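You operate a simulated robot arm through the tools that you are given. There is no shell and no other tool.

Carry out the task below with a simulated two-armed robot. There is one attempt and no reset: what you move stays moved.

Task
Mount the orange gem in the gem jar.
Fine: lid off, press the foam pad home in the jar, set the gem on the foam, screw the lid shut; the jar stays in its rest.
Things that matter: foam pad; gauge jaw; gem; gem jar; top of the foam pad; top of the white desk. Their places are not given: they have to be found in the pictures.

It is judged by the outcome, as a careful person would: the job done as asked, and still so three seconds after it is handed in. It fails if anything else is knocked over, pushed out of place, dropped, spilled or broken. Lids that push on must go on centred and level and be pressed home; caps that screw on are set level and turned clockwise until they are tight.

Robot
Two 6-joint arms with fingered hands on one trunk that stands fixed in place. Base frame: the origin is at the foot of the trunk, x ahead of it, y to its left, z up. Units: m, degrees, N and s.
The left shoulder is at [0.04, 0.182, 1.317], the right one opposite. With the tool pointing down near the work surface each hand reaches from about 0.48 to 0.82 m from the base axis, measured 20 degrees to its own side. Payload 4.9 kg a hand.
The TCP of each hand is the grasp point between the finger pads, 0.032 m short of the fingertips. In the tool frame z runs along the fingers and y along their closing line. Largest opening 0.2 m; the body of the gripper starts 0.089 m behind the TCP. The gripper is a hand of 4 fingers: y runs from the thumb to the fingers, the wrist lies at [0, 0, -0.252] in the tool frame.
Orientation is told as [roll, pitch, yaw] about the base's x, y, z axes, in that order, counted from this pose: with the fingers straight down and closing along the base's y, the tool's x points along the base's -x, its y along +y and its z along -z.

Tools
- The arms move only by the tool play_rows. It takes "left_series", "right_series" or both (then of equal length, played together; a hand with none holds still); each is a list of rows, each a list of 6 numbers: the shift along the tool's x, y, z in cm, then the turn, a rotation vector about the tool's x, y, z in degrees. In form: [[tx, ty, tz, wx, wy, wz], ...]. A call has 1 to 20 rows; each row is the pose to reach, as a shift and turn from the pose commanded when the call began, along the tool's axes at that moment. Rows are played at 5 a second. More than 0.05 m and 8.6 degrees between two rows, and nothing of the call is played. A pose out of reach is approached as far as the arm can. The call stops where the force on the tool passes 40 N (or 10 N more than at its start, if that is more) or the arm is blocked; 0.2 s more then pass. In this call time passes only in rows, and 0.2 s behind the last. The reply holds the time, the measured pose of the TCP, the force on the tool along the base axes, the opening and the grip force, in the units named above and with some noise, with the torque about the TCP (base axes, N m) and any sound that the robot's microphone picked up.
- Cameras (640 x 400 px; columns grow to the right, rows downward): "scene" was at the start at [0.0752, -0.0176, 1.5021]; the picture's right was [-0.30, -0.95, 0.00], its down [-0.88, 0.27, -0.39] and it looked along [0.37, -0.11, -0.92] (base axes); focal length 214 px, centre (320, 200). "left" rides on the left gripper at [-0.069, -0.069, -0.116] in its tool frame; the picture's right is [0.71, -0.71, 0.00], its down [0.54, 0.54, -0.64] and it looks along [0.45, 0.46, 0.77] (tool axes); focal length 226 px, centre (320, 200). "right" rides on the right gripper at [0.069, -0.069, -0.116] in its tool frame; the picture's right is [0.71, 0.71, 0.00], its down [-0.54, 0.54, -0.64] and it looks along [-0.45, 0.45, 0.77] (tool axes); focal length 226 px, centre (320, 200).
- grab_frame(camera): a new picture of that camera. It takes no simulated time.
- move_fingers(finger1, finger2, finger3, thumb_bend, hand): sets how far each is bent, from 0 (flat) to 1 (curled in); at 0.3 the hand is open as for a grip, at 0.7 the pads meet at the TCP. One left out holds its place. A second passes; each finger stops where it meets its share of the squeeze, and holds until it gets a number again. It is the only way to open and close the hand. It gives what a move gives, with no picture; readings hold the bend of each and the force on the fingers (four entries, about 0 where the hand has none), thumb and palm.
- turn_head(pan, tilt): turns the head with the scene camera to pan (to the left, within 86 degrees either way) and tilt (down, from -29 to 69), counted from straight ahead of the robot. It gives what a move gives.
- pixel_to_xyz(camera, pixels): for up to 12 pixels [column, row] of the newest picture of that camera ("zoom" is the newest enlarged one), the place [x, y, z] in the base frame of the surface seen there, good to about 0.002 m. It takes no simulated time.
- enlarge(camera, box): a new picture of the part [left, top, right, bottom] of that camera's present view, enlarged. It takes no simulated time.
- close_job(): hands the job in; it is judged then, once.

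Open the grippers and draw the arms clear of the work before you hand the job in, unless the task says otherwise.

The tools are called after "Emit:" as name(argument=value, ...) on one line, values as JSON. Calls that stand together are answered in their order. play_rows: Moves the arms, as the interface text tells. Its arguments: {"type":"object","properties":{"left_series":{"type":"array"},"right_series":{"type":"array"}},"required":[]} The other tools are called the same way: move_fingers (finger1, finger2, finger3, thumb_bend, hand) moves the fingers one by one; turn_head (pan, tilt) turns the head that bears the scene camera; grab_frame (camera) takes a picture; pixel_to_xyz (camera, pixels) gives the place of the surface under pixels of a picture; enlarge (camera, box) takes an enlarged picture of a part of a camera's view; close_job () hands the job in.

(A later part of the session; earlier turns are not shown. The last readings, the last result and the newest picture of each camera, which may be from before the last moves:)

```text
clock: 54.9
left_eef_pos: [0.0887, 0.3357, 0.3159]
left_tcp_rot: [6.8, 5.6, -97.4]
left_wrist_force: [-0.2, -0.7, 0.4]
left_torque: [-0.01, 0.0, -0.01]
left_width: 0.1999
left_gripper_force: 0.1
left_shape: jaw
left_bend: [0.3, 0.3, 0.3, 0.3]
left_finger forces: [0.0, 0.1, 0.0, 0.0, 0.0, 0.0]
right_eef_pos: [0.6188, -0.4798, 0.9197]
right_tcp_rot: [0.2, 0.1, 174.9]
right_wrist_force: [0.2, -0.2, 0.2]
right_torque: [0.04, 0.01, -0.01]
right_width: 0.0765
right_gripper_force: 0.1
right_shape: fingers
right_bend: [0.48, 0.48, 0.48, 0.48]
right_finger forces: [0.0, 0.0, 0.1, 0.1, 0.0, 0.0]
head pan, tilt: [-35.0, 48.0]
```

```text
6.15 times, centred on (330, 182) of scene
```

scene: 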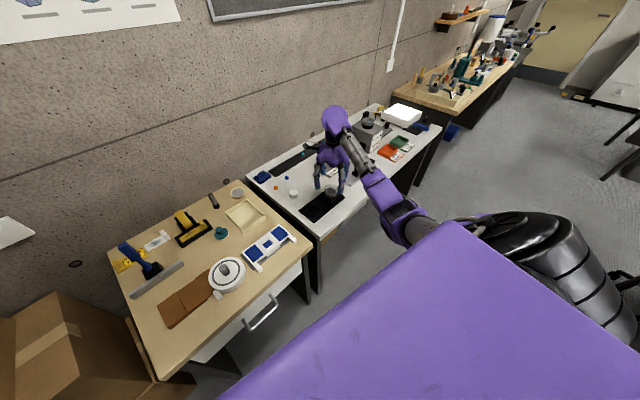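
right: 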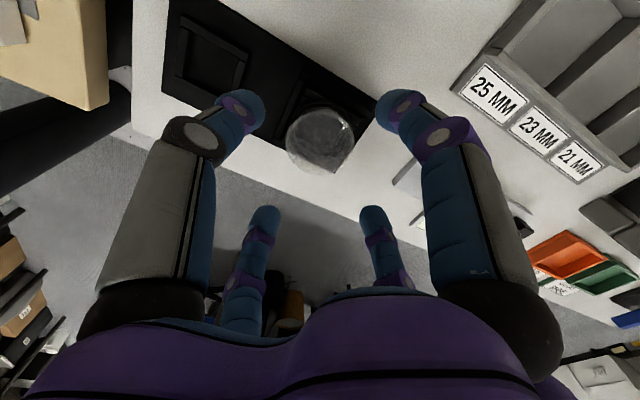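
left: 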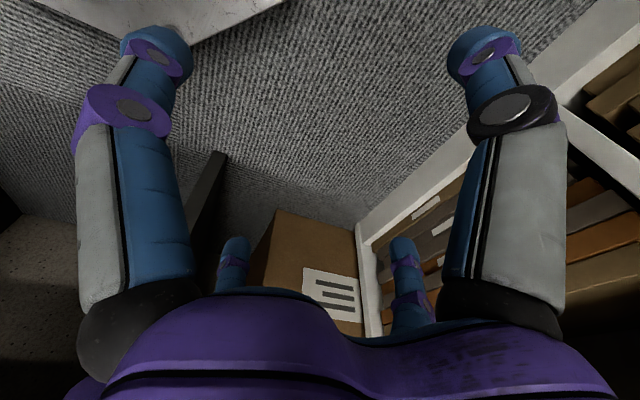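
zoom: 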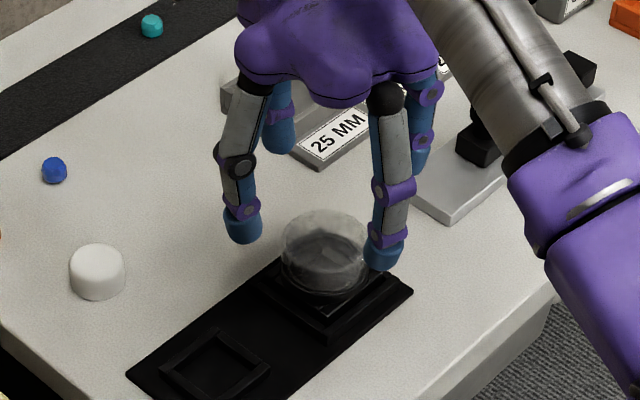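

The lid is centred under the hand to within about 2 mm, with radius about 0.033 m. I open the fingers a little to 0.42 and lower to z 0.852 so the fingertips come to about z 0.818 beside the lid wall.

Emit:
move_fingers(hand="right", finger1=0.42, finger2=0.42, finger3=0.42, thumb_bend=0.42)

Emit:
play_rows(right_series=[[0.05, -0.03, 1.5, 0, 0, 0], [0.1, -0.07, 3.0, 0, 0, 0], [0.1, -0.07, 4.2, 0, 0, 0], [0.1, -0.07, 5.2, 0, 0, 0], [0.1, -0.07, 6.0, 0, 0, 0], [0.1, -0.07, 6.75, 0, 0, 0], [0.1, -0.07, 6.75, 0, 0, 0]])

Emit:
grab_frame(camera="right")

Emit:
enlarge(camera="scene", box=[305, 165, 355, 215])

```text
clock: 55.9
left_eef_pos: [0.0889, 0.3362, 0.3157]
left_tcp_rot: [6.8, 5.8, -97.5]
left_wrist_force: [-0.6, -0.1, 0.2]
left_torque: [-0.01, 0.0, -0.01]
left_width: 0.1998
left_gripper_force: 0.1
left_shape: jaw
left_bend: [0.3, 0.3, 0.3, 0.3]
left_finger forces: [0.0, 0.1, 0.0, 0.0, 0.0, 0.1]
right_eef_pos: [0.6189, -0.4797, 0.9191]
right_tcp_rot: [0.1, 0.1, 174.9]
right_wrist_force: [0.0, 0.2, 0.0]
right_torque: [0.0, 0.0, 0.01]
right_width: 0.098
right_gripper_force: 0.1
right_shape: fingers
right_bend: [0.42, 0.42, 0.42, 0.42]
right_finger forces: [0.1, 0.0, 0.1, 0.0, 0.1, 0.0]
head pan, tilt: [-35.0, 48.0]
```

```text
clock: 57.5
left_eef_pos: [0.0883, 0.3361, 0.3156]
left_tcp_rot: [6.8, 5.7, -97.4]
left_wrist_force: [0.1, -0.5, 0.4]
left_torque: [-0.01, -0.05, 0.0]
left_width: 0.1999
left_gripper_force: 0.1
left_shape: jaw
left_bend: [0.3, 0.3, 0.3, 0.3]
left_finger forces: [0.0, 0.0, 0.1, 0.1, 0.0, 0.1]
right_eef_pos: [0.62, -0.4793, 0.852]
right_tcp_rot: [0.2, 0.0, 174.9]
right_wrist_force: [0.3, 0.0, 0.2]
right_torque: [0.0, 0.0, 0.0]
right_width: 0.0979
right_gripper_force: 0.1
right_shape: fingers
right_bend: [0.42, 0.42, 0.42, 0.42]
right_finger forces: [0.1, 0.1, 0.1, 0.1, 0.0, 0.0]
head pan, tilt: [-35.0, 48.0]
```

```text
taken
```

right: 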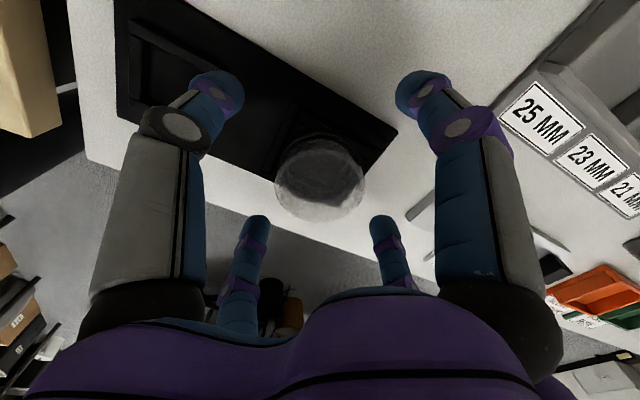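

```text
8.00 times, centred on (330, 190) of scene
```

zoom: 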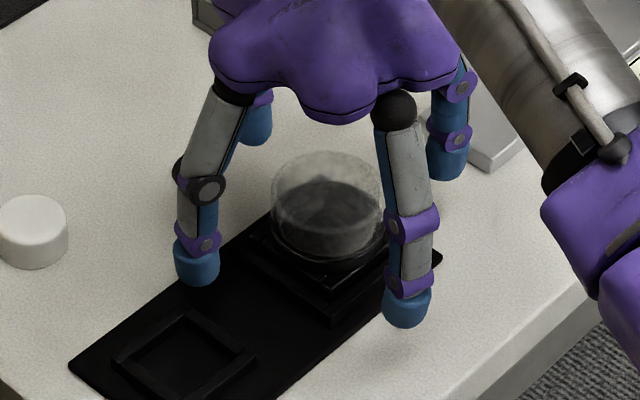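

Fingertips are around the lid; I check tip heights at (195,283), (405,322), (447,178) in the zoom and enlarge the hand view for the lid's centring.

Emit:
pixel_to_xyz(camera="zoom", pixels=[[195, 283], [405, 324], [447, 178], [255, 142], [195, 265], [405, 305], [327, 255], [327, 262], [327, 155], [275, 205], [380, 205]])

Emit:
enlarge(camera="right", box=[260, 120, 380, 230])

```text
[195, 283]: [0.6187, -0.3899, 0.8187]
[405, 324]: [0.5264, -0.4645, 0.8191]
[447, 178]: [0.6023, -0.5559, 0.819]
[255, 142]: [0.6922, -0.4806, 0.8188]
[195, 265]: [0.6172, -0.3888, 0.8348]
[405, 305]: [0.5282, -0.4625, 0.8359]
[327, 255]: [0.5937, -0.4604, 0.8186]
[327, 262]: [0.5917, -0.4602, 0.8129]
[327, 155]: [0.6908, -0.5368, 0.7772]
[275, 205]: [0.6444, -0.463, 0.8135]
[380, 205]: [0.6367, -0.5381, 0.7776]
```

```text
3.64 times, centred on (320, 175) of right
```

zoom: 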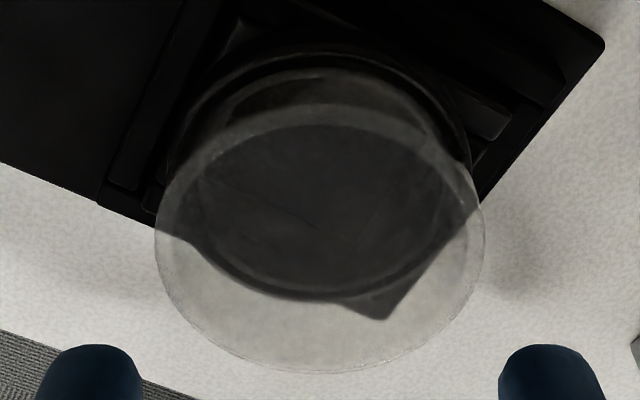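

The fingertips are at z 0.819 all round and the lid is centred within 2-3 mm. I close the four fingers gradually onto the lid wall.

Emit:
move_fingers(hand="right", finger1=0.53, finger2=0.53, finger3=0.53, thumb_bend=0.53)

Emit:
enlarge(camera="scene", box=[305, 165, 355, 215])

```text
clock: 58.5
left_eef_pos: [0.0877, 0.3357, 0.3166]
left_tcp_rot: [6.8, 5.8, -97.5]
left_wrist_force: [0.5, -0.2, 0.3]
left_torque: [-0.02, -0.02, 0.01]
left_width: 0.1999
left_gripper_force: 0.1
left_shape: jaw
left_bend: [0.3, 0.3, 0.3, 0.3]
left_finger forces: [0.1, 0.0, 0.0, 0.1, 0.1, 0.0]
right_eef_pos: [0.6204, -0.4793, 0.8524]
right_tcp_rot: [0.1, 0.1, 174.9]
right_wrist_force: [0.3, -0.3, 0.1]
right_torque: [0.04, -0.02, -0.01]
right_width: 0.0587
right_gripper_force: 0.1
right_shape: fingers
right_bend: [0.53, 0.53, 0.53, 0.53]
right_finger forces: [0.0, 0.0, 0.0, 0.0, 0.0, 0.1]
head pan, tilt: [-35.0, 48.0]
```

```text
8.00 times, centred on (330, 190) of scene
```

zoom: 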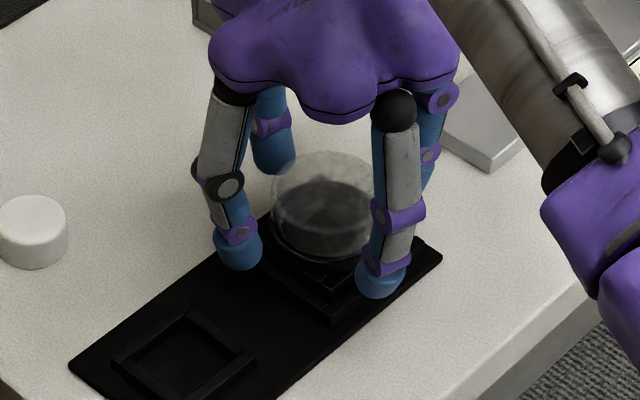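

No contact yet at 0.53 bend. I close further to 0.62; each finger should stop where it meets the lid.

Emit:
move_fingers(hand="right", finger1=0.62, finger2=0.62, finger3=0.62, thumb_bend=0.62)

Emit:
enlarge(camera="scene", box=[305, 165, 355, 215])

Emit:
enlarge(camera="right", box=[240, 100, 400, 240])

```text
clock: 59.5
left_eef_pos: [0.0879, 0.3364, 0.3174]
left_tcp_rot: [6.8, 5.7, -97.5]
left_wrist_force: [-0.1, 0.7, 1.4]
left_torque: [0.0, -0.01, -0.01]
left_width: 0.2002
left_gripper_force: 0.1
left_shape: jaw
left_bend: [0.3, 0.3, 0.3, 0.3]
left_finger forces: [0.1, 0.0, 0.1, 0.0, 0.0, 0.1]
right_eef_pos: [0.6204, -0.4788, 0.8528]
right_tcp_rot: [0.1, 0.2, 174.9]
right_wrist_force: [-0.9, 1.2, 1.3]
right_torque: [0.04, 0.01, 0.03]
right_width: 0.0387
right_gripper_force: 10.3
right_shape: fingers
right_bend: [0.59, 0.58, 0.59, 0.59]
right_finger forces: [4.3, 5.1, 4.8, 0.0, 6.4, 0.0]
head pan, tilt: [-35.0, 48.0]
```

```text
8.00 times, centred on (330, 190) of scene
```

zoom: 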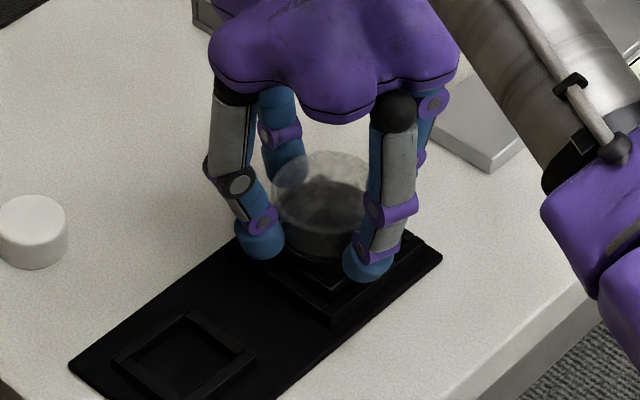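

```text
2.86 times, centred on (320, 170) of right
```

zoom: 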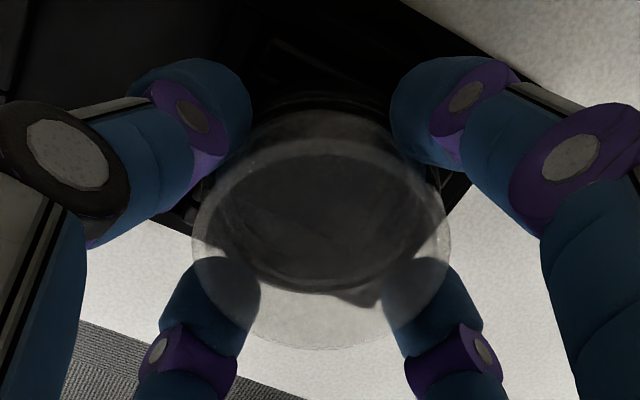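

The lid is gripped by all four fingers at about 5 N each. I start unscrewing: counter-clockwise seen from above, which is a negative turn about the tool z, 32 degrees first.

Emit:
play_rows(right_series=[[0, 0, 0, 0, 0, -4], [0, 0, 0, 0, 0, -10], [0, 0, 0, 0, 0, -17], [0, 0, 0, 0, 0, -24], [0, 0, 0, 0, 0, -32], [0, 0, 0, 0, 0, -32]])

Emit:
enlarge(camera="scene", box=[305, 165, 355, 215])

```text
clock: 60.9
left_eef_pos: [0.0894, 0.3363, 0.3169]
left_tcp_rot: [6.7, 5.7, -97.5]
left_wrist_force: [0.5, 0.2, 0.7]
left_torque: [-0.01, -0.04, -0.04]
left_width: 0.2001
left_gripper_force: 0.1
left_shape: jaw
left_bend: [0.3, 0.3, 0.3, 0.3]
left_finger forces: [0.0, 0.1, 0.1, 0.1, 0.0, 0.0]
right_eef_pos: [0.6195, -0.4788, 0.8525]
right_tcp_rot: [0.2, 0.0, -153.0]
right_wrist_force: [-3.3, 3.2, 5.2]
right_torque: [0.17, 0.16, -0.01]
right_width: 0.0385
right_gripper_force: 11.1
right_shape: fingers
right_bend: [0.59, 0.59, 0.59, 0.59]
right_finger forces: [4.2, 4.8, 5.8, 0.1, 8.2, 0.0]
head pan, tilt: [-35.0, 48.0]
```

```text
8.00 times, centred on (330, 190) of scene
```

zoom: 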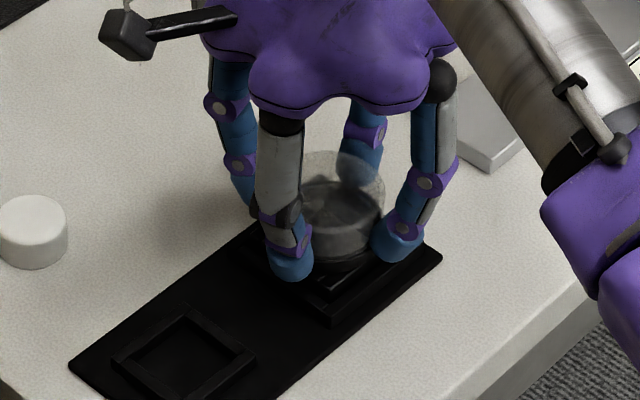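

The lid seems to be climbing (the tool feels +5 N upward), consistent with unscrewing. I continue counter-clockwise another 40 degrees with a slight rise.

Emit:
play_rows(right_series=[[0, 0, -0.03, 0, 0, -8], [0, 0, -0.05, 0, 0, -16], [0, 0, -0.07, 0, 0, -24], [0, 0, -0.09, 0, 0, -32], [0, 0, -0.1, 0, 0, -40], [0, 0, -0.1, 0, 0, -40]])

Emit:
enlarge(camera="scene", box=[305, 165, 355, 215])

```text
clock: 62.3
left_eef_pos: [0.0884, 0.3365, 0.3169]
left_tcp_rot: [6.8, 5.7, -97.3]
left_wrist_force: [0.3, 0.4, 0.1]
left_torque: [0.02, 0.01, 0.01]
left_width: 0.2
left_gripper_force: 0.0
left_shape: jaw
left_bend: [0.3, 0.3, 0.3, 0.3]
left_finger forces: [0.0, 0.0, 0.0, 0.0, 0.1, 0.0]
right_eef_pos: [0.6197, -0.4782, 0.8531]
right_tcp_rot: [0.2, -0.1, -113.1]
right_wrist_force: [-5.9, -0.2, 6.0]
right_torque: [0.05, 0.25, 0.02]
right_width: 0.0388
right_gripper_force: 11.6
right_shape: fingers
right_bend: [0.59, 0.59, 0.59, 0.59]
right_finger forces: [4.2, 4.4, 5.7, 0.1, 8.7, 0.1]
head pan, tilt: [-35.0, 48.0]
```

```text
8.00 times, centred on (330, 190) of scene
```

zoom: 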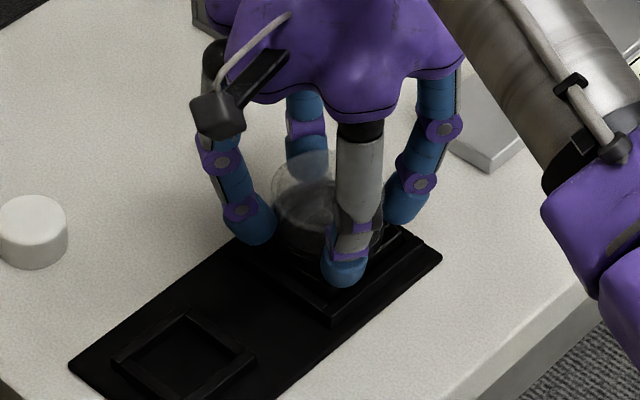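

Total 72 degrees so far, lateral force stays small. I keep turning counter-clockwise another 56 degrees with a slight rise, watching for the wrist limit.

Emit:
play_rows(right_series=[[0, 0, -0.03, 0, 0, -8], [0, 0, -0.06, 0, 0, -16], [0, 0, -0.08, 0, 0, -24], [0, 0, -0.11, 0, 0, -32], [0, 0, -0.13, 0, 0, -40], [0, 0, -0.15, 0, 0, -48], [0, 0, -0.17, 0, 0, -56], [0, 0, -0.17, 0, 0, -56]])

Emit:
enlarge(camera="scene", box=[305, 165, 355, 215])

```text
clock: 64.1
left_eef_pos: [0.0886, 0.3378, 0.315]
left_tcp_rot: [6.8, 5.6, -97.5]
left_wrist_force: [-0.8, -0.4, -0.5]
left_torque: [-0.04, 0.02, 0.02]
left_width: 0.1999
left_gripper_force: 0.0
left_shape: jaw
left_bend: [0.3, 0.3, 0.3, 0.3]
left_finger forces: [0.0, 0.0, 0.1, 0.0, 0.1, 0.0]
right_eef_pos: [0.62, -0.4778, 0.8549]
right_tcp_rot: [0.0, -0.3, -57.0]
right_wrist_force: [-0.2, 0.4, -0.7]
right_torque: [0.02, 0.0, 0.01]
right_width: 0.0387
right_gripper_force: 11.1
right_shape: fingers
right_bend: [0.59, 0.59, 0.59, 0.59]
right_finger forces: [4.8, 5.8, 4.7, 0.0, 5.9, 0.0]
head pan, tilt: [-35.0, 48.0]
```

```text
8.00 times, centred on (330, 190) of scene
```

zoom: 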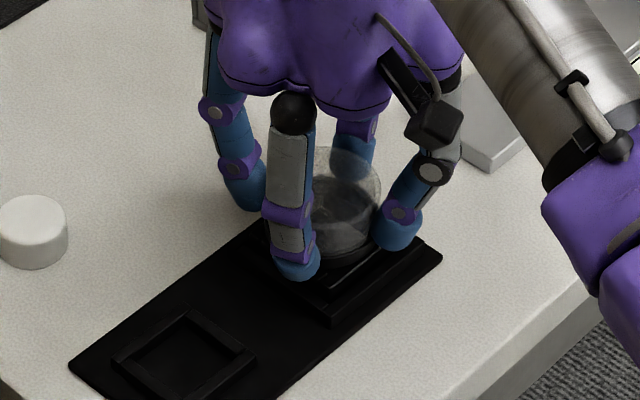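

The wrist force fell to about zero and the finger forces are even: the lid seems to have come free of the thread. I lift it slowly 2 cm and look.

Emit:
play_rows(right_series=[[0, 0, -0.2, 0, 0, 0], [0, 0, -0.5, 0, 0, 0], [0, 0, -0.9, 0, 0, 0], [0, 0, -1.4, 0, 0, 0], [0, 0, -2.0, 0, 0, 0], [0, 0, -2.0, 0, 0, 0]])

Emit:
enlarge(camera="scene", box=[305, 165, 355, 215])

```text
clock: 65.5
left_eef_pos: [0.0893, 0.3369, 0.3159]
left_tcp_rot: [6.8, 5.7, -97.5]
left_wrist_force: [0.2, 0.5, -0.4]
left_torque: [-0.01, -0.01, -0.02]
left_width: 0.1998
left_gripper_force: 0.0
left_shape: jaw
left_bend: [0.3, 0.3, 0.3, 0.3]
left_finger forces: [0.0, 0.0, 0.0, 0.1, 0.0, 0.1]
right_eef_pos: [0.6205, -0.4793, 0.8746]
right_tcp_rot: [0.0, -0.2, -57.1]
right_wrist_force: [0.1, -0.5, 0.3]
right_torque: [-0.02, -0.05, 0.03]
right_width: 0.0387
right_gripper_force: 10.5
right_shape: fingers
right_bend: [0.59, 0.59, 0.59, 0.59]
right_finger forces: [4.6, 5.8, 4.7, 0.1, 6.0, 0.1]
head pan, tilt: [-35.0, 48.0]
```

```text
8.00 times, centred on (330, 190) of scene
```

zoom: 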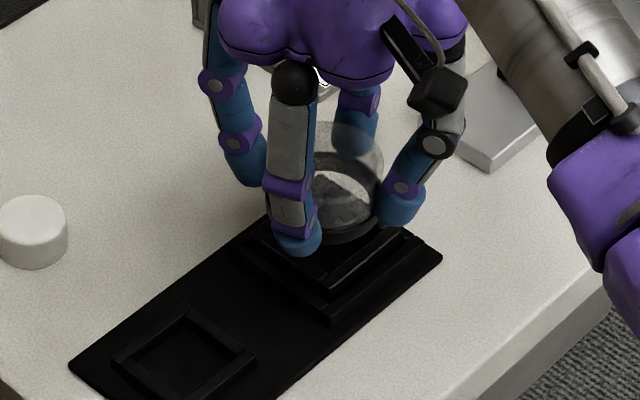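

The lid moves up with the hand; a dark ring is seen at its lower edge near (350,230). I raise another 4 cm to see what remains in the rest.

Emit:
play_rows(right_series=[[0, 0, -1.0, 0, 0, 0], [0, 0, -2.0, 0, 0, 0], [0, 0, -3.0, 0, 0, 0], [0, 0, -4.0, 0, 0, 0], [0, 0, -4.0, 0, 0, 0]])

Emit:
enlarge(camera="scene", box=[300, 155, 360, 215])

Emit:
grab_frame(camera="right")

```text
clock: 66.7
left_eef_pos: [0.0888, 0.3356, 0.3153]
left_tcp_rot: [6.8, 5.7, -97.6]
left_wrist_force: [0.5, -0.6, 0.3]
left_torque: [-0.02, 0.02, -0.01]
left_width: 0.1999
left_gripper_force: 0.1
left_shape: jaw
left_bend: [0.3, 0.3, 0.3, 0.3]
left_finger forces: [0.0, 0.0, 0.1, 0.0, 0.1, 0.1]
right_eef_pos: [0.6199, -0.4803, 0.9155]
right_tcp_rot: [0.0, -0.2, -57.1]
right_wrist_force: [0.2, 0.2, -1.0]
right_torque: [0.01, 0.01, -0.01]
right_width: 0.0388
right_gripper_force: 10.1
right_shape: fingers
right_bend: [0.59, 0.59, 0.59, 0.6]
right_finger forces: [4.6, 5.8, 4.7, 0.1, 5.9, 0.1]
head pan, tilt: [-35.0, 48.0]
```

```text
6.67 times, centred on (330, 185) of scene
```

zoom: 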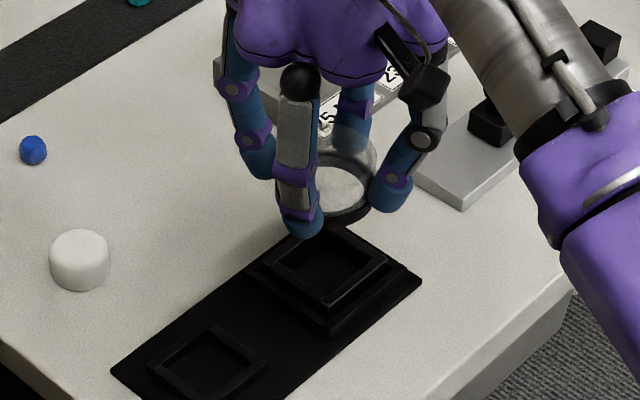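

```text
taken
```

right: 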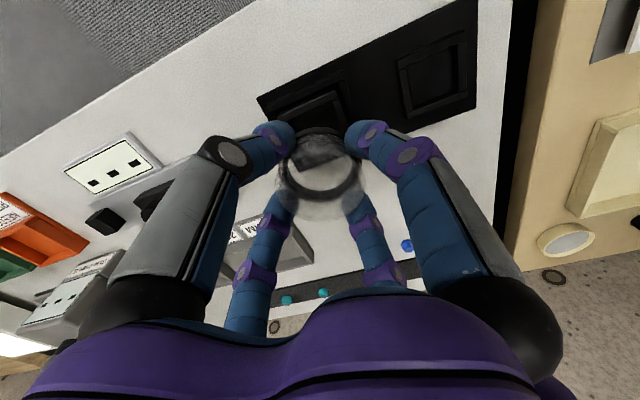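

The lid is off: it is a clear drum with a black ring, open below, and through it the desk is seen. I zoom on what stays in the rest.

Emit:
enlarge(camera="scene", box=[310, 185, 345, 215])

Emit:
pixel_to_xyz(camera="zoom", pixels=[[320, 150], [320, 200], [250, 180], [400, 160], [320, 110], [320, 240], [200, 170], [450, 180], [330, 130], [270, 150], [370, 190], [320, 290]])

```text
13.33 times, centred on (328, 200) of scene
```

zoom: 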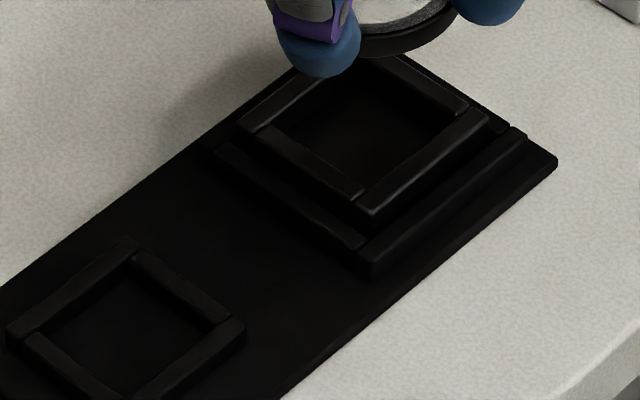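

```text
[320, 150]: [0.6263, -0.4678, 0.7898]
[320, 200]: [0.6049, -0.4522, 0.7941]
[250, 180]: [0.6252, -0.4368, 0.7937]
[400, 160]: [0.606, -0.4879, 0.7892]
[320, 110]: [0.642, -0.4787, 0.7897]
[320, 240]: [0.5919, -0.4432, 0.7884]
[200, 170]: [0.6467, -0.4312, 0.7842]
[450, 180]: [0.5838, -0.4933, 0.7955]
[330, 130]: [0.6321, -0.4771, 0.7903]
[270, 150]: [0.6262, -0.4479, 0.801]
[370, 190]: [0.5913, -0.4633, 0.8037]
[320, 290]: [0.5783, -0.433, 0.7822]
```

The jar in the rest is a black square tray (floor z 0.790, walls to about 0.805); the lid came off cleanly. I measure the lid ring's lower edge in the hand to know the set-down height.

Emit:
enlarge(camera="scene", box=[315, 165, 350, 195])

Emit:
pixel_to_xyz(camera="zoom", pixels=[[360, 270], [370, 290], [370, 310], [330, 320], [350, 320], [400, 300], [420, 270], [380, 318], [300, 180], [350, 150]])

```text
13.33 times, centred on (332, 180) of scene
```

zoom: 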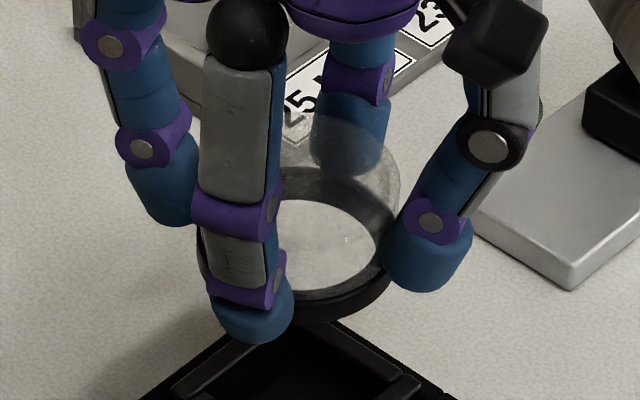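

```text
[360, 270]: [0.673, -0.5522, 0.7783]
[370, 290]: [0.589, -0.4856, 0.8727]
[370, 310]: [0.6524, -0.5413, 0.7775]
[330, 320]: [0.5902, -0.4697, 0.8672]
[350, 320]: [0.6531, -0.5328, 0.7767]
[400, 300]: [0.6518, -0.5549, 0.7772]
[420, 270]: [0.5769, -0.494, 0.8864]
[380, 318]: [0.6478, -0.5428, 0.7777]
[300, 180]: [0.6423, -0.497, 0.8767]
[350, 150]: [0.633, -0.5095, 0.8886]
```

The ring's lower edge is about 0.049 m below the TCP. I carry the lid to a clear spot on the desk at (0.716,-0.46), turning the hand 23 degrees so the fingers will clear the jar rest and the bins.

Emit:
play_rows(right_series=[[-0.9, 2.3, 0, 0, 0, -6], [-1.8, 4.6, 0, 0, 0, -12], [-2.7, 6.9, 0, 0, 0, -18], [-3.55, 9.14, 0, 0, 0, -23], [-3.55, 9.14, 0, 0, 0, -23]])

Emit:
grab_frame(camera="right")

Emit:
enlarge(camera="scene", box=[290, 145, 370, 215])

```text
clock: 67.9
left_eef_pos: [0.0889, 0.3365, 0.3166]
left_tcp_rot: [6.8, 5.8, -97.5]
left_wrist_force: [0.4, -0.2, 0.0]
left_torque: [0.0, -0.01, 0.0]
left_width: 0.1998
left_gripper_force: 0.1
left_shape: jaw
left_bend: [0.3, 0.3, 0.3, 0.3]
left_finger forces: [0.0, 0.0, 0.0, 0.0, 0.0, 0.0]
right_eef_pos: [0.7167, -0.4588, 0.9149]
right_tcp_rot: [0.0, -0.2, -33.9]
right_wrist_force: [0.4, -0.1, -0.8]
right_torque: [-0.03, 0.02, 0.0]
right_width: 0.0389
right_gripper_force: 10.3
right_shape: fingers
right_bend: [0.59, 0.59, 0.59, 0.6]
right_finger forces: [4.5, 5.7, 4.7, 0.1, 5.9, 0.0]
head pan, tilt: [-35.0, 48.0]
```

```text
taken
```

right: 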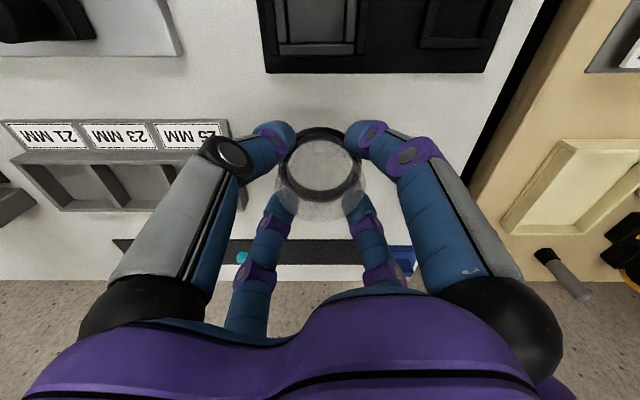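

```text
5.71 times, centred on (330, 180) of scene
```

zoom: 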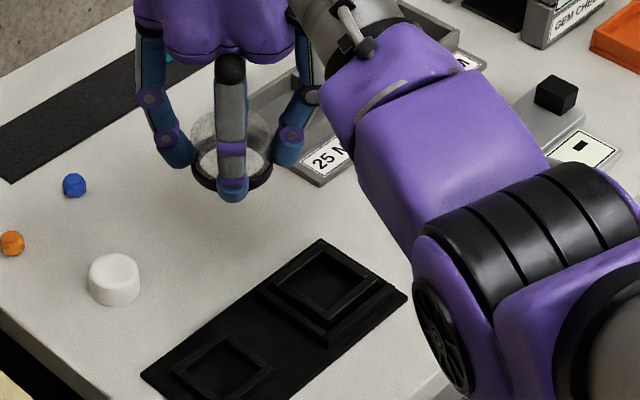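

The lid is above the clear spot. I check the bin's near corner at (232,125)-(240,205) and the jar from this view before lowering.

Emit:
pixel_to_xyz(camera="right", pixels=[[231, 123], [226, 130], [240, 208], [232, 170], [345, 30], [280, 60], [360, 50], [280, 5], [320, 200], [320, 130]])

Emit:
enlarge(camera="right", box=[250, 0, 410, 90])

```text
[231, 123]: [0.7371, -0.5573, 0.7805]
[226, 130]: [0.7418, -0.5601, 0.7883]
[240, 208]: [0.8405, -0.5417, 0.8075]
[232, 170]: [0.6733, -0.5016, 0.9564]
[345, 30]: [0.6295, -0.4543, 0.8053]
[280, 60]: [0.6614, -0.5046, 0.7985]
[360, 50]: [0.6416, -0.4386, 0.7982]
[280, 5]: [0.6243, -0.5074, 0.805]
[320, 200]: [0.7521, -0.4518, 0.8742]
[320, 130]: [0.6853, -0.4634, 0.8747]
```

```text
4.00 times, centred on (330, 45) of right
```

zoom: 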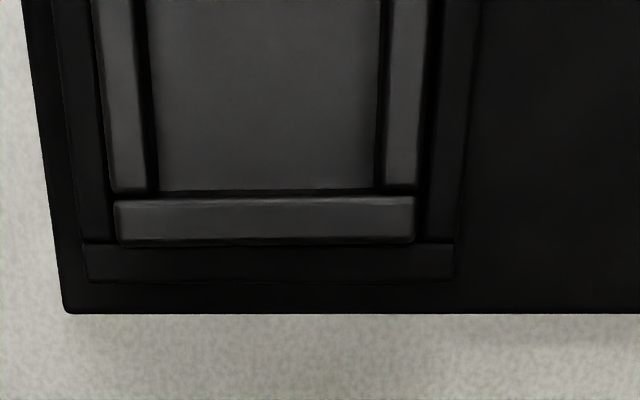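

The bin corner is at (0.737,-0.557), 10 cm from the lid; jar walls are at z 0.805. I lower the lid to just above the desk.

Emit:
play_rows(right_series=[[0, 0, 2.0, 0, 0, 0], [0, 0, 4.0, 0, 0, 0], [0, 0, 5.8, 0, 0, 0], [0, 0, 7.2, 0, 0, 0], [0, 0, 8.0, 0, 0, 0], [0, 0, 8.4, 0, 0, 0], [0, 0, 8.4, 0, 0, 0]])

Emit:
enlarge(camera="scene", box=[290, 145, 370, 215])

```text
clock: 69.5
left_eef_pos: [0.088, 0.3356, 0.3154]
left_tcp_rot: [6.8, 5.8, -97.4]
left_wrist_force: [-0.6, 0.3, -0.5]
left_torque: [0.03, 0.01, 0.03]
left_width: 0.1998
left_gripper_force: 0.2
left_shape: jaw
left_bend: [0.3, 0.3, 0.3, 0.3]
left_finger forces: [0.1, 0.0, 0.0, 0.1, 0.0, 0.1]
right_eef_pos: [0.7164, -0.4588, 0.8314]
right_tcp_rot: [-0.2, -0.2, -34.1]
right_wrist_force: [-0.4, -0.5, -0.2]
right_torque: [0.0, -0.02, -0.01]
right_width: 0.039
right_gripper_force: 10.9
right_shape: fingers
right_bend: [0.59, 0.59, 0.59, 0.6]
right_finger forces: [4.6, 5.8, 4.6, 0.0, 5.9, 0.0]
head pan, tilt: [-35.0, 48.0]
```

```text
5.71 times, centred on (330, 180) of scene
```

zoom: 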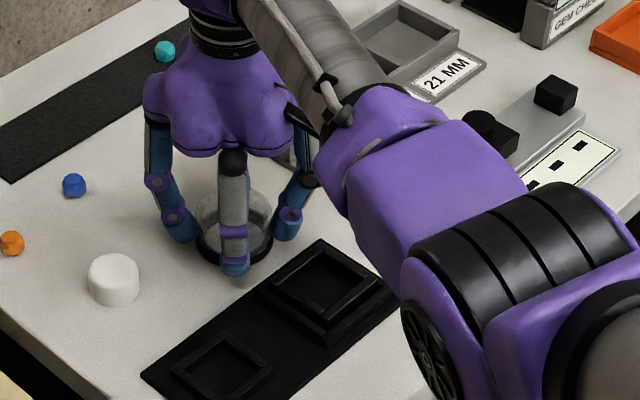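

Still no contact at z 0.831. I lower in 1 mm steps until the desk is felt.

Emit:
play_rows(right_series=[[0, 0, 0.15, 0, 0, 0], [0, 0, 0.3, 0, 0, 0], [0, 0, 0.4, 0, 0, 0], [0, 0, 0.5, 0, 0, 0], [0, 0, 0.5, 0, 0, 0]])

Emit:
enlarge(camera="scene", box=[310, 165, 345, 195])

```text
clock: 70.7
left_eef_pos: [0.088, 0.3361, 0.3163]
left_tcp_rot: [6.7, 5.7, -97.6]
left_wrist_force: [0.7, -0.7, 1.1]
left_torque: [0.0, 0.0, 0.0]
left_width: 0.1998
left_gripper_force: 0.0
left_shape: jaw
left_bend: [0.3, 0.3, 0.3, 0.3]
left_finger forces: [0.0, 0.1, 0.1, 0.1, 0.0, 0.1]
right_eef_pos: [0.7161, -0.459, 0.8256]
right_tcp_rot: [-0.1, -0.2, -34.1]
right_wrist_force: [-0.3, 0.2, 2.8]
right_torque: [0.0, -0.01, -0.01]
right_width: 0.0388
right_gripper_force: 11.1
right_shape: fingers
right_bend: [0.59, 0.59, 0.59, 0.6]
right_finger forces: [4.9, 5.8, 4.7, 0.0, 6.1, 0.0]
head pan, tilt: [-35.0, 48.0]
```

```text
13.33 times, centred on (328, 180) of scene
```

zoom: 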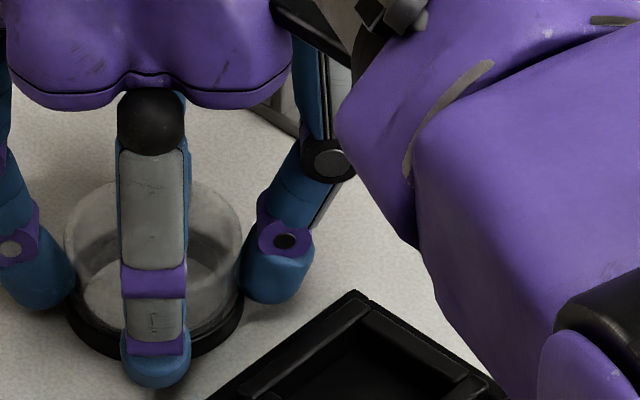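

The lid touches the desk (2.8 N up). I open the fingers to 0.50 to release it.

Emit:
move_fingers(hand="right", finger1=0.5, finger2=0.5, finger3=0.5, thumb_bend=0.5)

Emit:
grab_frame(camera="right")

```text
clock: 71.7
left_eef_pos: [0.0884, 0.3361, 0.3174]
left_tcp_rot: [6.8, 5.8, -97.5]
left_wrist_force: [0.4, 0.2, 0.8]
left_torque: [-0.01, -0.01, 0.03]
left_width: 0.2
left_gripper_force: 0.1
left_shape: jaw
left_bend: [0.3, 0.3, 0.3, 0.3]
left_finger forces: [0.0, 0.1, 0.0, 0.0, 0.0, 0.1]
right_eef_pos: [0.7168, -0.4608, 0.826]
right_tcp_rot: [-0.1, -0.1, -34.1]
right_wrist_force: [0.8, 1.5, -0.7]
right_torque: [0.02, -0.06, 0.02]
right_width: 0.0675
right_gripper_force: 0.7
right_shape: fingers
right_bend: [0.5, 0.5, 0.5, 0.5]
right_finger forces: [0.3, 0.0, 0.1, 0.0, 0.8, 0.0]
head pan, tilt: [-35.0, 48.0]
```

```text
taken
```

right: 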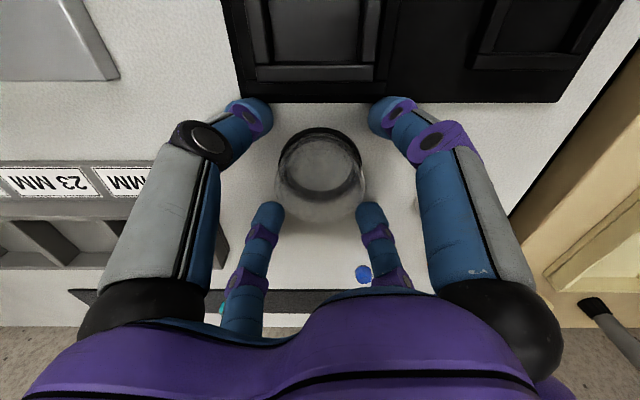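

The lid stands free at (320,165) between the opened fingers; small residual finger forces (0.3, 0.8 N) show. I raise gently 1 cm and check that the lid stays.

Emit:
play_rows(right_series=[[0, 0, -0.2, 0, 0, 0], [0, 0, -0.5, 0, 0, 0], [0, 0, -1.0, 0, 0, 0], [0, 0, -1.0, 0, 0, 0]])

Emit:
grab_frame(camera="right")

```text
clock: 72.7
left_eef_pos: [0.0892, 0.3349, 0.316]
left_tcp_rot: [6.8, 5.7, -97.5]
left_wrist_force: [0.3, -0.3, -0.1]
left_torque: [0.01, -0.03, 0.01]
left_width: 0.1999
left_gripper_force: 0.1
left_shape: jaw
left_bend: [0.3, 0.3, 0.3, 0.3]
left_finger forces: [0.0, 0.0, 0.0, 0.1, 0.0, 0.0]
right_eef_pos: [0.7157, -0.4584, 0.8351]
right_tcp_rot: [-0.1, -0.1, -34.0]
right_wrist_force: [-0.2, 0.1, -0.3]
right_torque: [-0.01, -0.01, -0.01]
right_width: 0.0687
right_gripper_force: 0.0
right_shape: fingers
right_bend: [0.5, 0.5, 0.5, 0.5]
right_finger forces: [0.1, 0.0, 0.0, 0.0, 0.1, 0.0]
head pan, tilt: [-35.0, 48.0]
```

```text
taken
```

right: 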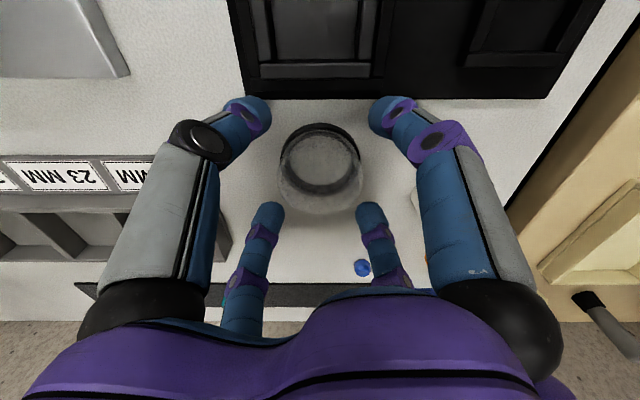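

The lid stays and forces are zero. I check that the black plate has not shifted: its far corners appear at (549,97) and (246,96), previously at (0.637,-0.309) and (0.679,-0.523).

Emit:
pixel_to_xyz(camera="right", pixels=[[546, 96], [248, 95], [400, 96], [320, 68], [320, 75], [320, 160], [320, 128], [320, 212], [280, 175], [360, 175]])

Emit:
enlarge(camera="right", box=[240, 80, 400, 230])

```text
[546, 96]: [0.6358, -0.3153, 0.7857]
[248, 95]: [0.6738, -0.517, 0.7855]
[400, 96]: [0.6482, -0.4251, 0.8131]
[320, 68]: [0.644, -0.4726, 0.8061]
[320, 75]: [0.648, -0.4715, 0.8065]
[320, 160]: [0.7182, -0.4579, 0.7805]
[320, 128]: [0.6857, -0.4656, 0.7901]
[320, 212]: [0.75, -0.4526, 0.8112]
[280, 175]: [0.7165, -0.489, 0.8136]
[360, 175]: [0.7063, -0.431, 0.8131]
```

```text
2.67 times, centred on (320, 155) of right
```

zoom: 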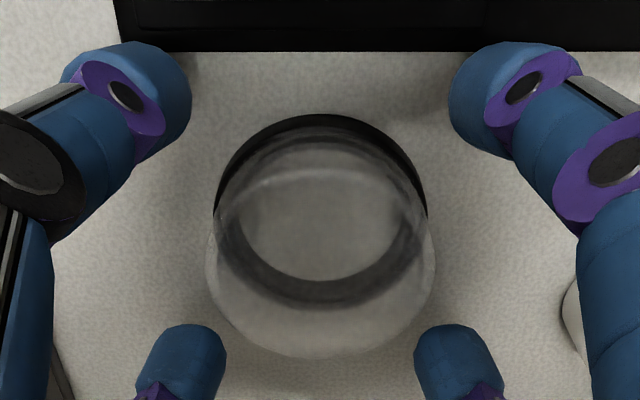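

The plate has not moved and the lid stands level at (0.716,-0.459). I raise the hand clear to z 0.93 and then inspect the open jar with the scene camera.

Emit:
play_rows(right_series=[[0, 0, -2.0, 0, 0, 0], [0, 0, -4.0, 0, 0, 0], [0, 0, -6.0, 0, 0, 0], [0, 0, -8.0, 0, 0, 0], [0, 0, -9.5, 0, 0, 0], [0, 0, -9.5, 0, 0, 0]])

Emit:
enlarge(camera="scene", box=[310, 180, 350, 215])

Emit:
pixel_to_xyz(camera="zoom", pixels=[[320, 170], [320, 100], [250, 150], [390, 170], [320, 235], [210, 150], [440, 175], [330, 60], [320, 50], [290, 180], [280, 195], [360, 200]])

```text
clock: 74.1
left_eef_pos: [0.0883, 0.3367, 0.3164]
left_tcp_rot: [6.8, 5.6, -97.5]
left_wrist_force: [-0.6, 0.6, 0.8]
left_torque: [0.02, 0.0, 0.03]
left_width: 0.2
left_gripper_force: 0.1
left_shape: jaw
left_bend: [0.3, 0.3, 0.3, 0.3]
left_finger forces: [0.0, 0.0, 0.1, 0.0, 0.0, 0.0]
right_eef_pos: [0.7162, -0.459, 0.9316]
right_tcp_rot: [-0.1, -0.1, -34.0]
right_wrist_force: [-0.1, -0.4, 0.5]
right_torque: [-0.02, -0.01, 0.03]
right_width: 0.0687
right_gripper_force: 0.1
right_shape: fingers
right_bend: [0.5, 0.5, 0.5, 0.5]
right_finger forces: [0.0, 0.0, 0.0, 0.0, 0.0, 0.0]
head pan, tilt: [-35.0, 48.0]
```

```text
11.43 times, centred on (330, 198) of scene
```

zoom: 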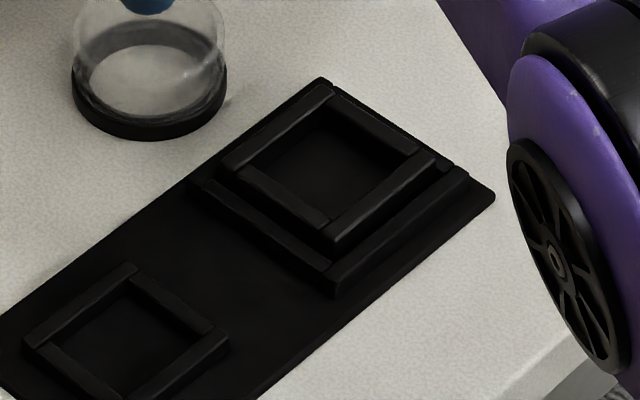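

```text
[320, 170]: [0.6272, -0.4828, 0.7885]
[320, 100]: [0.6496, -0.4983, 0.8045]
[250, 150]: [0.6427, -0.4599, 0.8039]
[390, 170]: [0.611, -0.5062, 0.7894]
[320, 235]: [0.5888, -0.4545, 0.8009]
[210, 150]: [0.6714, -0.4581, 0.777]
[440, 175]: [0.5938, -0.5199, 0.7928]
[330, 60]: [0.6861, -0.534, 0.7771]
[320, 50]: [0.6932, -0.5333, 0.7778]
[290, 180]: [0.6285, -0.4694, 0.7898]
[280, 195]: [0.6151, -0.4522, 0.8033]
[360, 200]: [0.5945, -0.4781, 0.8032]
```

The open jar is a square tray with inner width about 45 mm, centred near (0.619,-0.480), walls at z 0.804, floor 0.789. I move above the foam at (0.728,-0.349) to measure it closely.

Emit:
play_rows(right_series=[[1.3, 2.4, 0, 0, 0, 0], [2.6, 4.9, 0, 0, 0, 0], [3.9, 7.3, 0, 0, 0, 0], [5.17, 9.78, 0, 0, 0, 0], [5.17, 9.78, 0, 0, 0, 0]])

Emit:
enlarge(camera="right", box=[260, 80, 380, 200])

Emit:
grab_frame(camera="right")

```text
clock: 75.3
left_eef_pos: [0.0883, 0.3363, 0.3147]
left_tcp_rot: [6.7, 5.7, -97.6]
left_wrist_force: [0.4, -0.3, -0.1]
left_torque: [0.0, -0.02, 0.0]
left_width: 0.2001
left_gripper_force: 0.0
left_shape: jaw
left_bend: [0.3, 0.3, 0.3, 0.3]
left_finger forces: [0.0, 0.0, 0.0, 0.0, 0.1, 0.0]
right_eef_pos: [0.7281, -0.3486, 0.9323]
right_tcp_rot: [-0.1, -0.1, -34.1]
right_wrist_force: [0.7, 0.2, -0.4]
right_torque: [-0.03, 0.01, -0.01]
right_width: 0.0688
right_gripper_force: 0.0
right_shape: fingers
right_bend: [0.5, 0.5, 0.5, 0.5]
right_finger forces: [0.1, 0.0, 0.0, 0.1, 0.1, 0.1]
head pan, tilt: [-35.0, 48.0]
```

```text
3.33 times, centred on (320, 140) of right
```

zoom: 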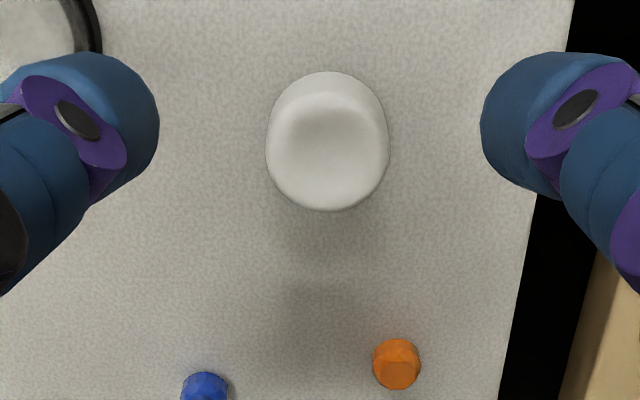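

```text
taken
```

right: 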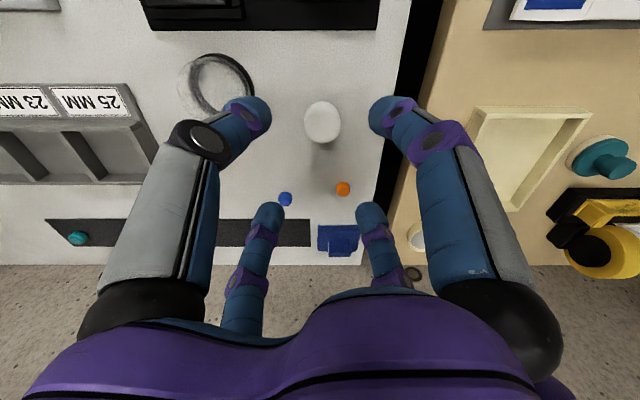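

The foam's top face is centred near zoom (328,152), i.e. 2-3 mm to the left of the hand axis; the orange gem is at (396,364). I read the foam rim and the gem.

Emit:
pixel_to_xyz(camera="zoom", pixels=[[269, 150], [388, 150], [328, 209], [328, 105], [328, 80], [328, 150], [396, 345], [396, 384], [375, 365], [418, 365], [396, 365], [205, 385]])

```text
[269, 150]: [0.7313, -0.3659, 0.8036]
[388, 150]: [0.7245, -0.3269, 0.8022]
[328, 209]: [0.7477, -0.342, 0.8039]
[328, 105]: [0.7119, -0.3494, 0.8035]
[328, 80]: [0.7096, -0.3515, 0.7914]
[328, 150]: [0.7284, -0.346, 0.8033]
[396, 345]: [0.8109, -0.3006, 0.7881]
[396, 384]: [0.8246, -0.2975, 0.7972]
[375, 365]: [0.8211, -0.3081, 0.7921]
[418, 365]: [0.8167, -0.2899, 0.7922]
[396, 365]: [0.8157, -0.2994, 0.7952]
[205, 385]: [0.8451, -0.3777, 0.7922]
```

The foam is centred at (0.7283,-0.3465), radius about 0.0205, top z 0.8035. I narrow the fingers to 0.56 and lower to z 0.8225 so the tips come to about z 0.789 around it.

Emit:
move_fingers(hand="right", finger1=0.56, finger2=0.56, finger3=0.56, thumb_bend=0.56)

Emit:
play_rows(right_series=[[0.03, 0.06, 2.0, 0, 0, 0], [0.06, 0.12, 4.0, 0, 0, 0], [0.1, 0.18, 6.0, 0, 0, 0], [0.1, 0.18, 8.0, 0, 0, 0], [0.1, 0.18, 9.5, 0, 0, 0], [0.1, 0.18, 10.4, 0, 0, 0], [0.1, 0.18, 10.95, 0, 0, 0], [0.1, 0.18, 10.95, 0, 0, 0]])

Emit:
grab_frame(camera="right")

Emit:
enlarge(camera="scene", box=[270, 155, 330, 215])

```text
clock: 76.3
left_eef_pos: [0.0891, 0.3368, 0.3154]
left_tcp_rot: [6.8, 5.7, -97.5]
left_wrist_force: [-0.3, -0.6, -0.3]
left_torque: [0.0, 0.01, 0.01]
left_width: 0.1998
left_gripper_force: 0.1
left_shape: jaw
left_bend: [0.3, 0.3, 0.3, 0.3]
left_finger forces: [0.1, 0.0, 0.1, 0.0, 0.1, 0.0]
right_eef_pos: [0.7277, -0.3501, 0.9317]
right_tcp_rot: [-0.1, -0.2, -34.2]
right_wrist_force: [0.8, 0.8, 0.0]
right_torque: [-0.01, -0.01, 0.02]
right_width: 0.0478
right_gripper_force: 0.0
right_shape: fingers
right_bend: [0.56, 0.56, 0.56, 0.56]
right_finger forces: [0.0, 0.0, 0.0, 0.0, 0.0, 0.0]
head pan, tilt: [-35.0, 48.0]
```

```text
clock: 78.1
left_eef_pos: [0.089, 0.337, 0.3167]
left_tcp_rot: [6.8, 5.7, -97.5]
left_wrist_force: [0.3, 0.4, 0.6]
left_torque: [0.0, 0.01, 0.01]
left_width: 0.2001
left_gripper_force: 0.1
left_shape: jaw
left_bend: [0.3, 0.3, 0.3, 0.3]
left_finger forces: [0.1, 0.0, 0.0, 0.0, 0.0, 0.0]
right_eef_pos: [0.7292, -0.3477, 0.8223]
right_tcp_rot: [0.1, -0.3, -34.0]
right_wrist_force: [-1.7, 0.8, 11.1]
right_torque: [0.32, 0.39, 0.0]
right_width: 0.0476
right_gripper_force: 5.1
right_shape: fingers
right_bend: [0.56, 0.56, 0.56, 0.56]
right_finger forces: [9.7, 0.8, 0.0, 0.0, 0.1, 0.0]
head pan, tilt: [-35.0, 48.0]
```

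```text
taken
```

right: 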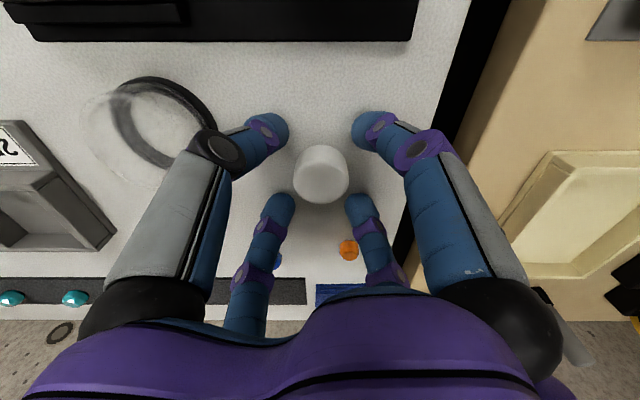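

```text
6.67 times, centred on (300, 185) of scene
```

zoom: 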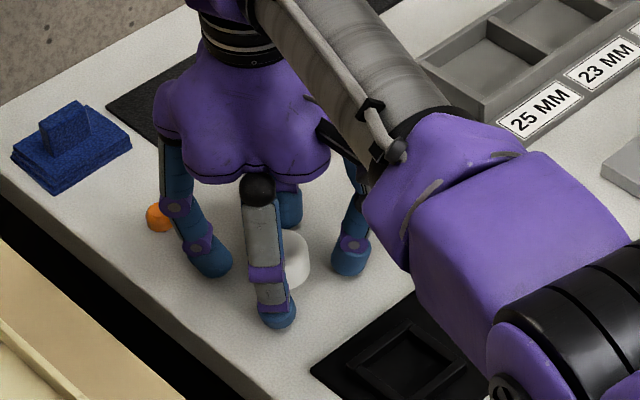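

A contact of 11 N upward with 9.7 N on finger1 appeared. I check where finger1's tip is, at (277,322) in the zoom, and the other tips at (213,276), (348,272).

Emit:
pixel_to_xyz(camera="zoom", pixels=[[277, 324], [277, 315], [213, 276], [348, 272], [277, 330], [300, 335], [297, 250], [265, 300], [240, 330], [300, 300]])

Emit:
enlarge(camera="right", box=[240, 90, 400, 220])

Emit:
enlarge(camera="scene", box=[285, 175, 315, 205])

```text
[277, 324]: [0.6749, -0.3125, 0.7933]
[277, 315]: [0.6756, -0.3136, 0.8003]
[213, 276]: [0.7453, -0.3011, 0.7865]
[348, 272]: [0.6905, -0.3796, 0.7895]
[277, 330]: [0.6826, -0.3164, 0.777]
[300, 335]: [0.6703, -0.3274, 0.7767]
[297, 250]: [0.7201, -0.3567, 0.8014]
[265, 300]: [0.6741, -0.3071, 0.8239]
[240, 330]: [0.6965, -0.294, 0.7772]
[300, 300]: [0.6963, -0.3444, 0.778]
```

```text
3.08 times, centred on (320, 155) of right
```

zoom: 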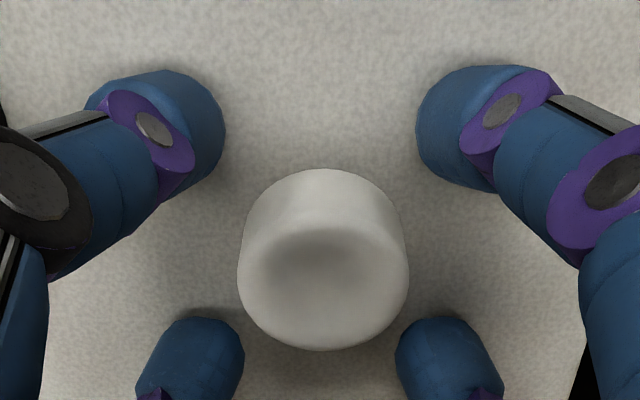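

```text
13.33 times, centred on (300, 190) of scene
```

zoom: 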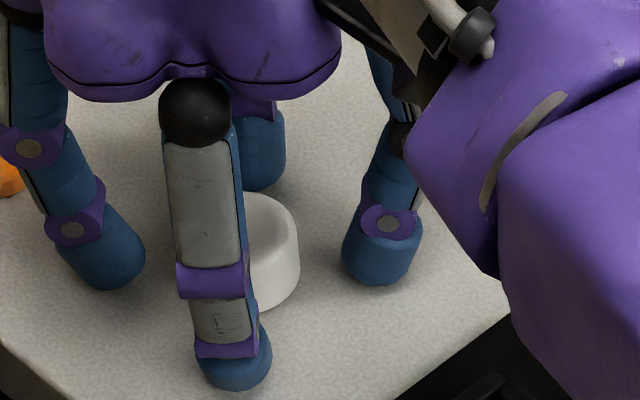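

The tips are at z 0.787-0.793, above the desk, yet finger1 reports an upward load at about (0.694,-0.319). I raise 3 mm and read again.

Emit:
play_rows(right_series=[[0, 0, -0.3, 0, 0, 0], [0, 0, -0.3, 0, 0, 0]])

Emit:
enlarge(camera="scene", box=[285, 175, 315, 205])

```text
clock: 78.7
left_eef_pos: [0.0882, 0.3365, 0.317]
left_tcp_rot: [6.8, 5.6, -97.5]
left_wrist_force: [0.5, 0.1, -0.6]
left_torque: [-0.01, -0.02, 0.02]
left_width: 0.1999
left_gripper_force: 0.0
left_shape: jaw
left_bend: [0.3, 0.3, 0.3, 0.3]
left_finger forces: [0.0, 0.0, 0.0, 0.1, 0.0, 0.1]
right_eef_pos: [0.7288, -0.3476, 0.8238]
right_tcp_rot: [-0.1, -0.1, -34.1]
right_wrist_force: [-0.2, -0.6, -0.2]
right_torque: [0.03, 0.04, 0.01]
right_width: 0.0475
right_gripper_force: 0.1
right_shape: fingers
right_bend: [0.56, 0.56, 0.56, 0.56]
right_finger forces: [0.0, 0.0, 0.0, 0.0, 0.0, 0.0]
head pan, tilt: [-35.0, 48.0]
```

```text
13.33 times, centred on (300, 190) of scene
```

zoom: 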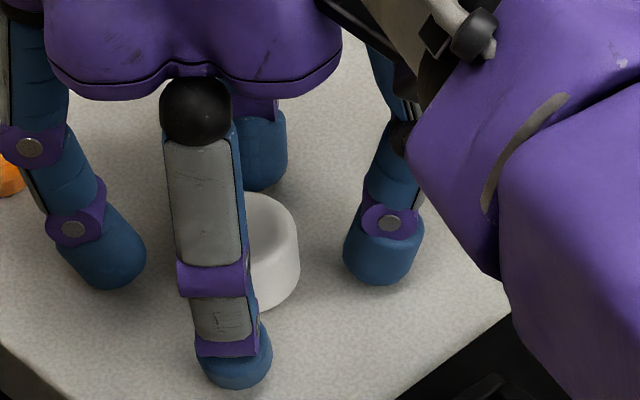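

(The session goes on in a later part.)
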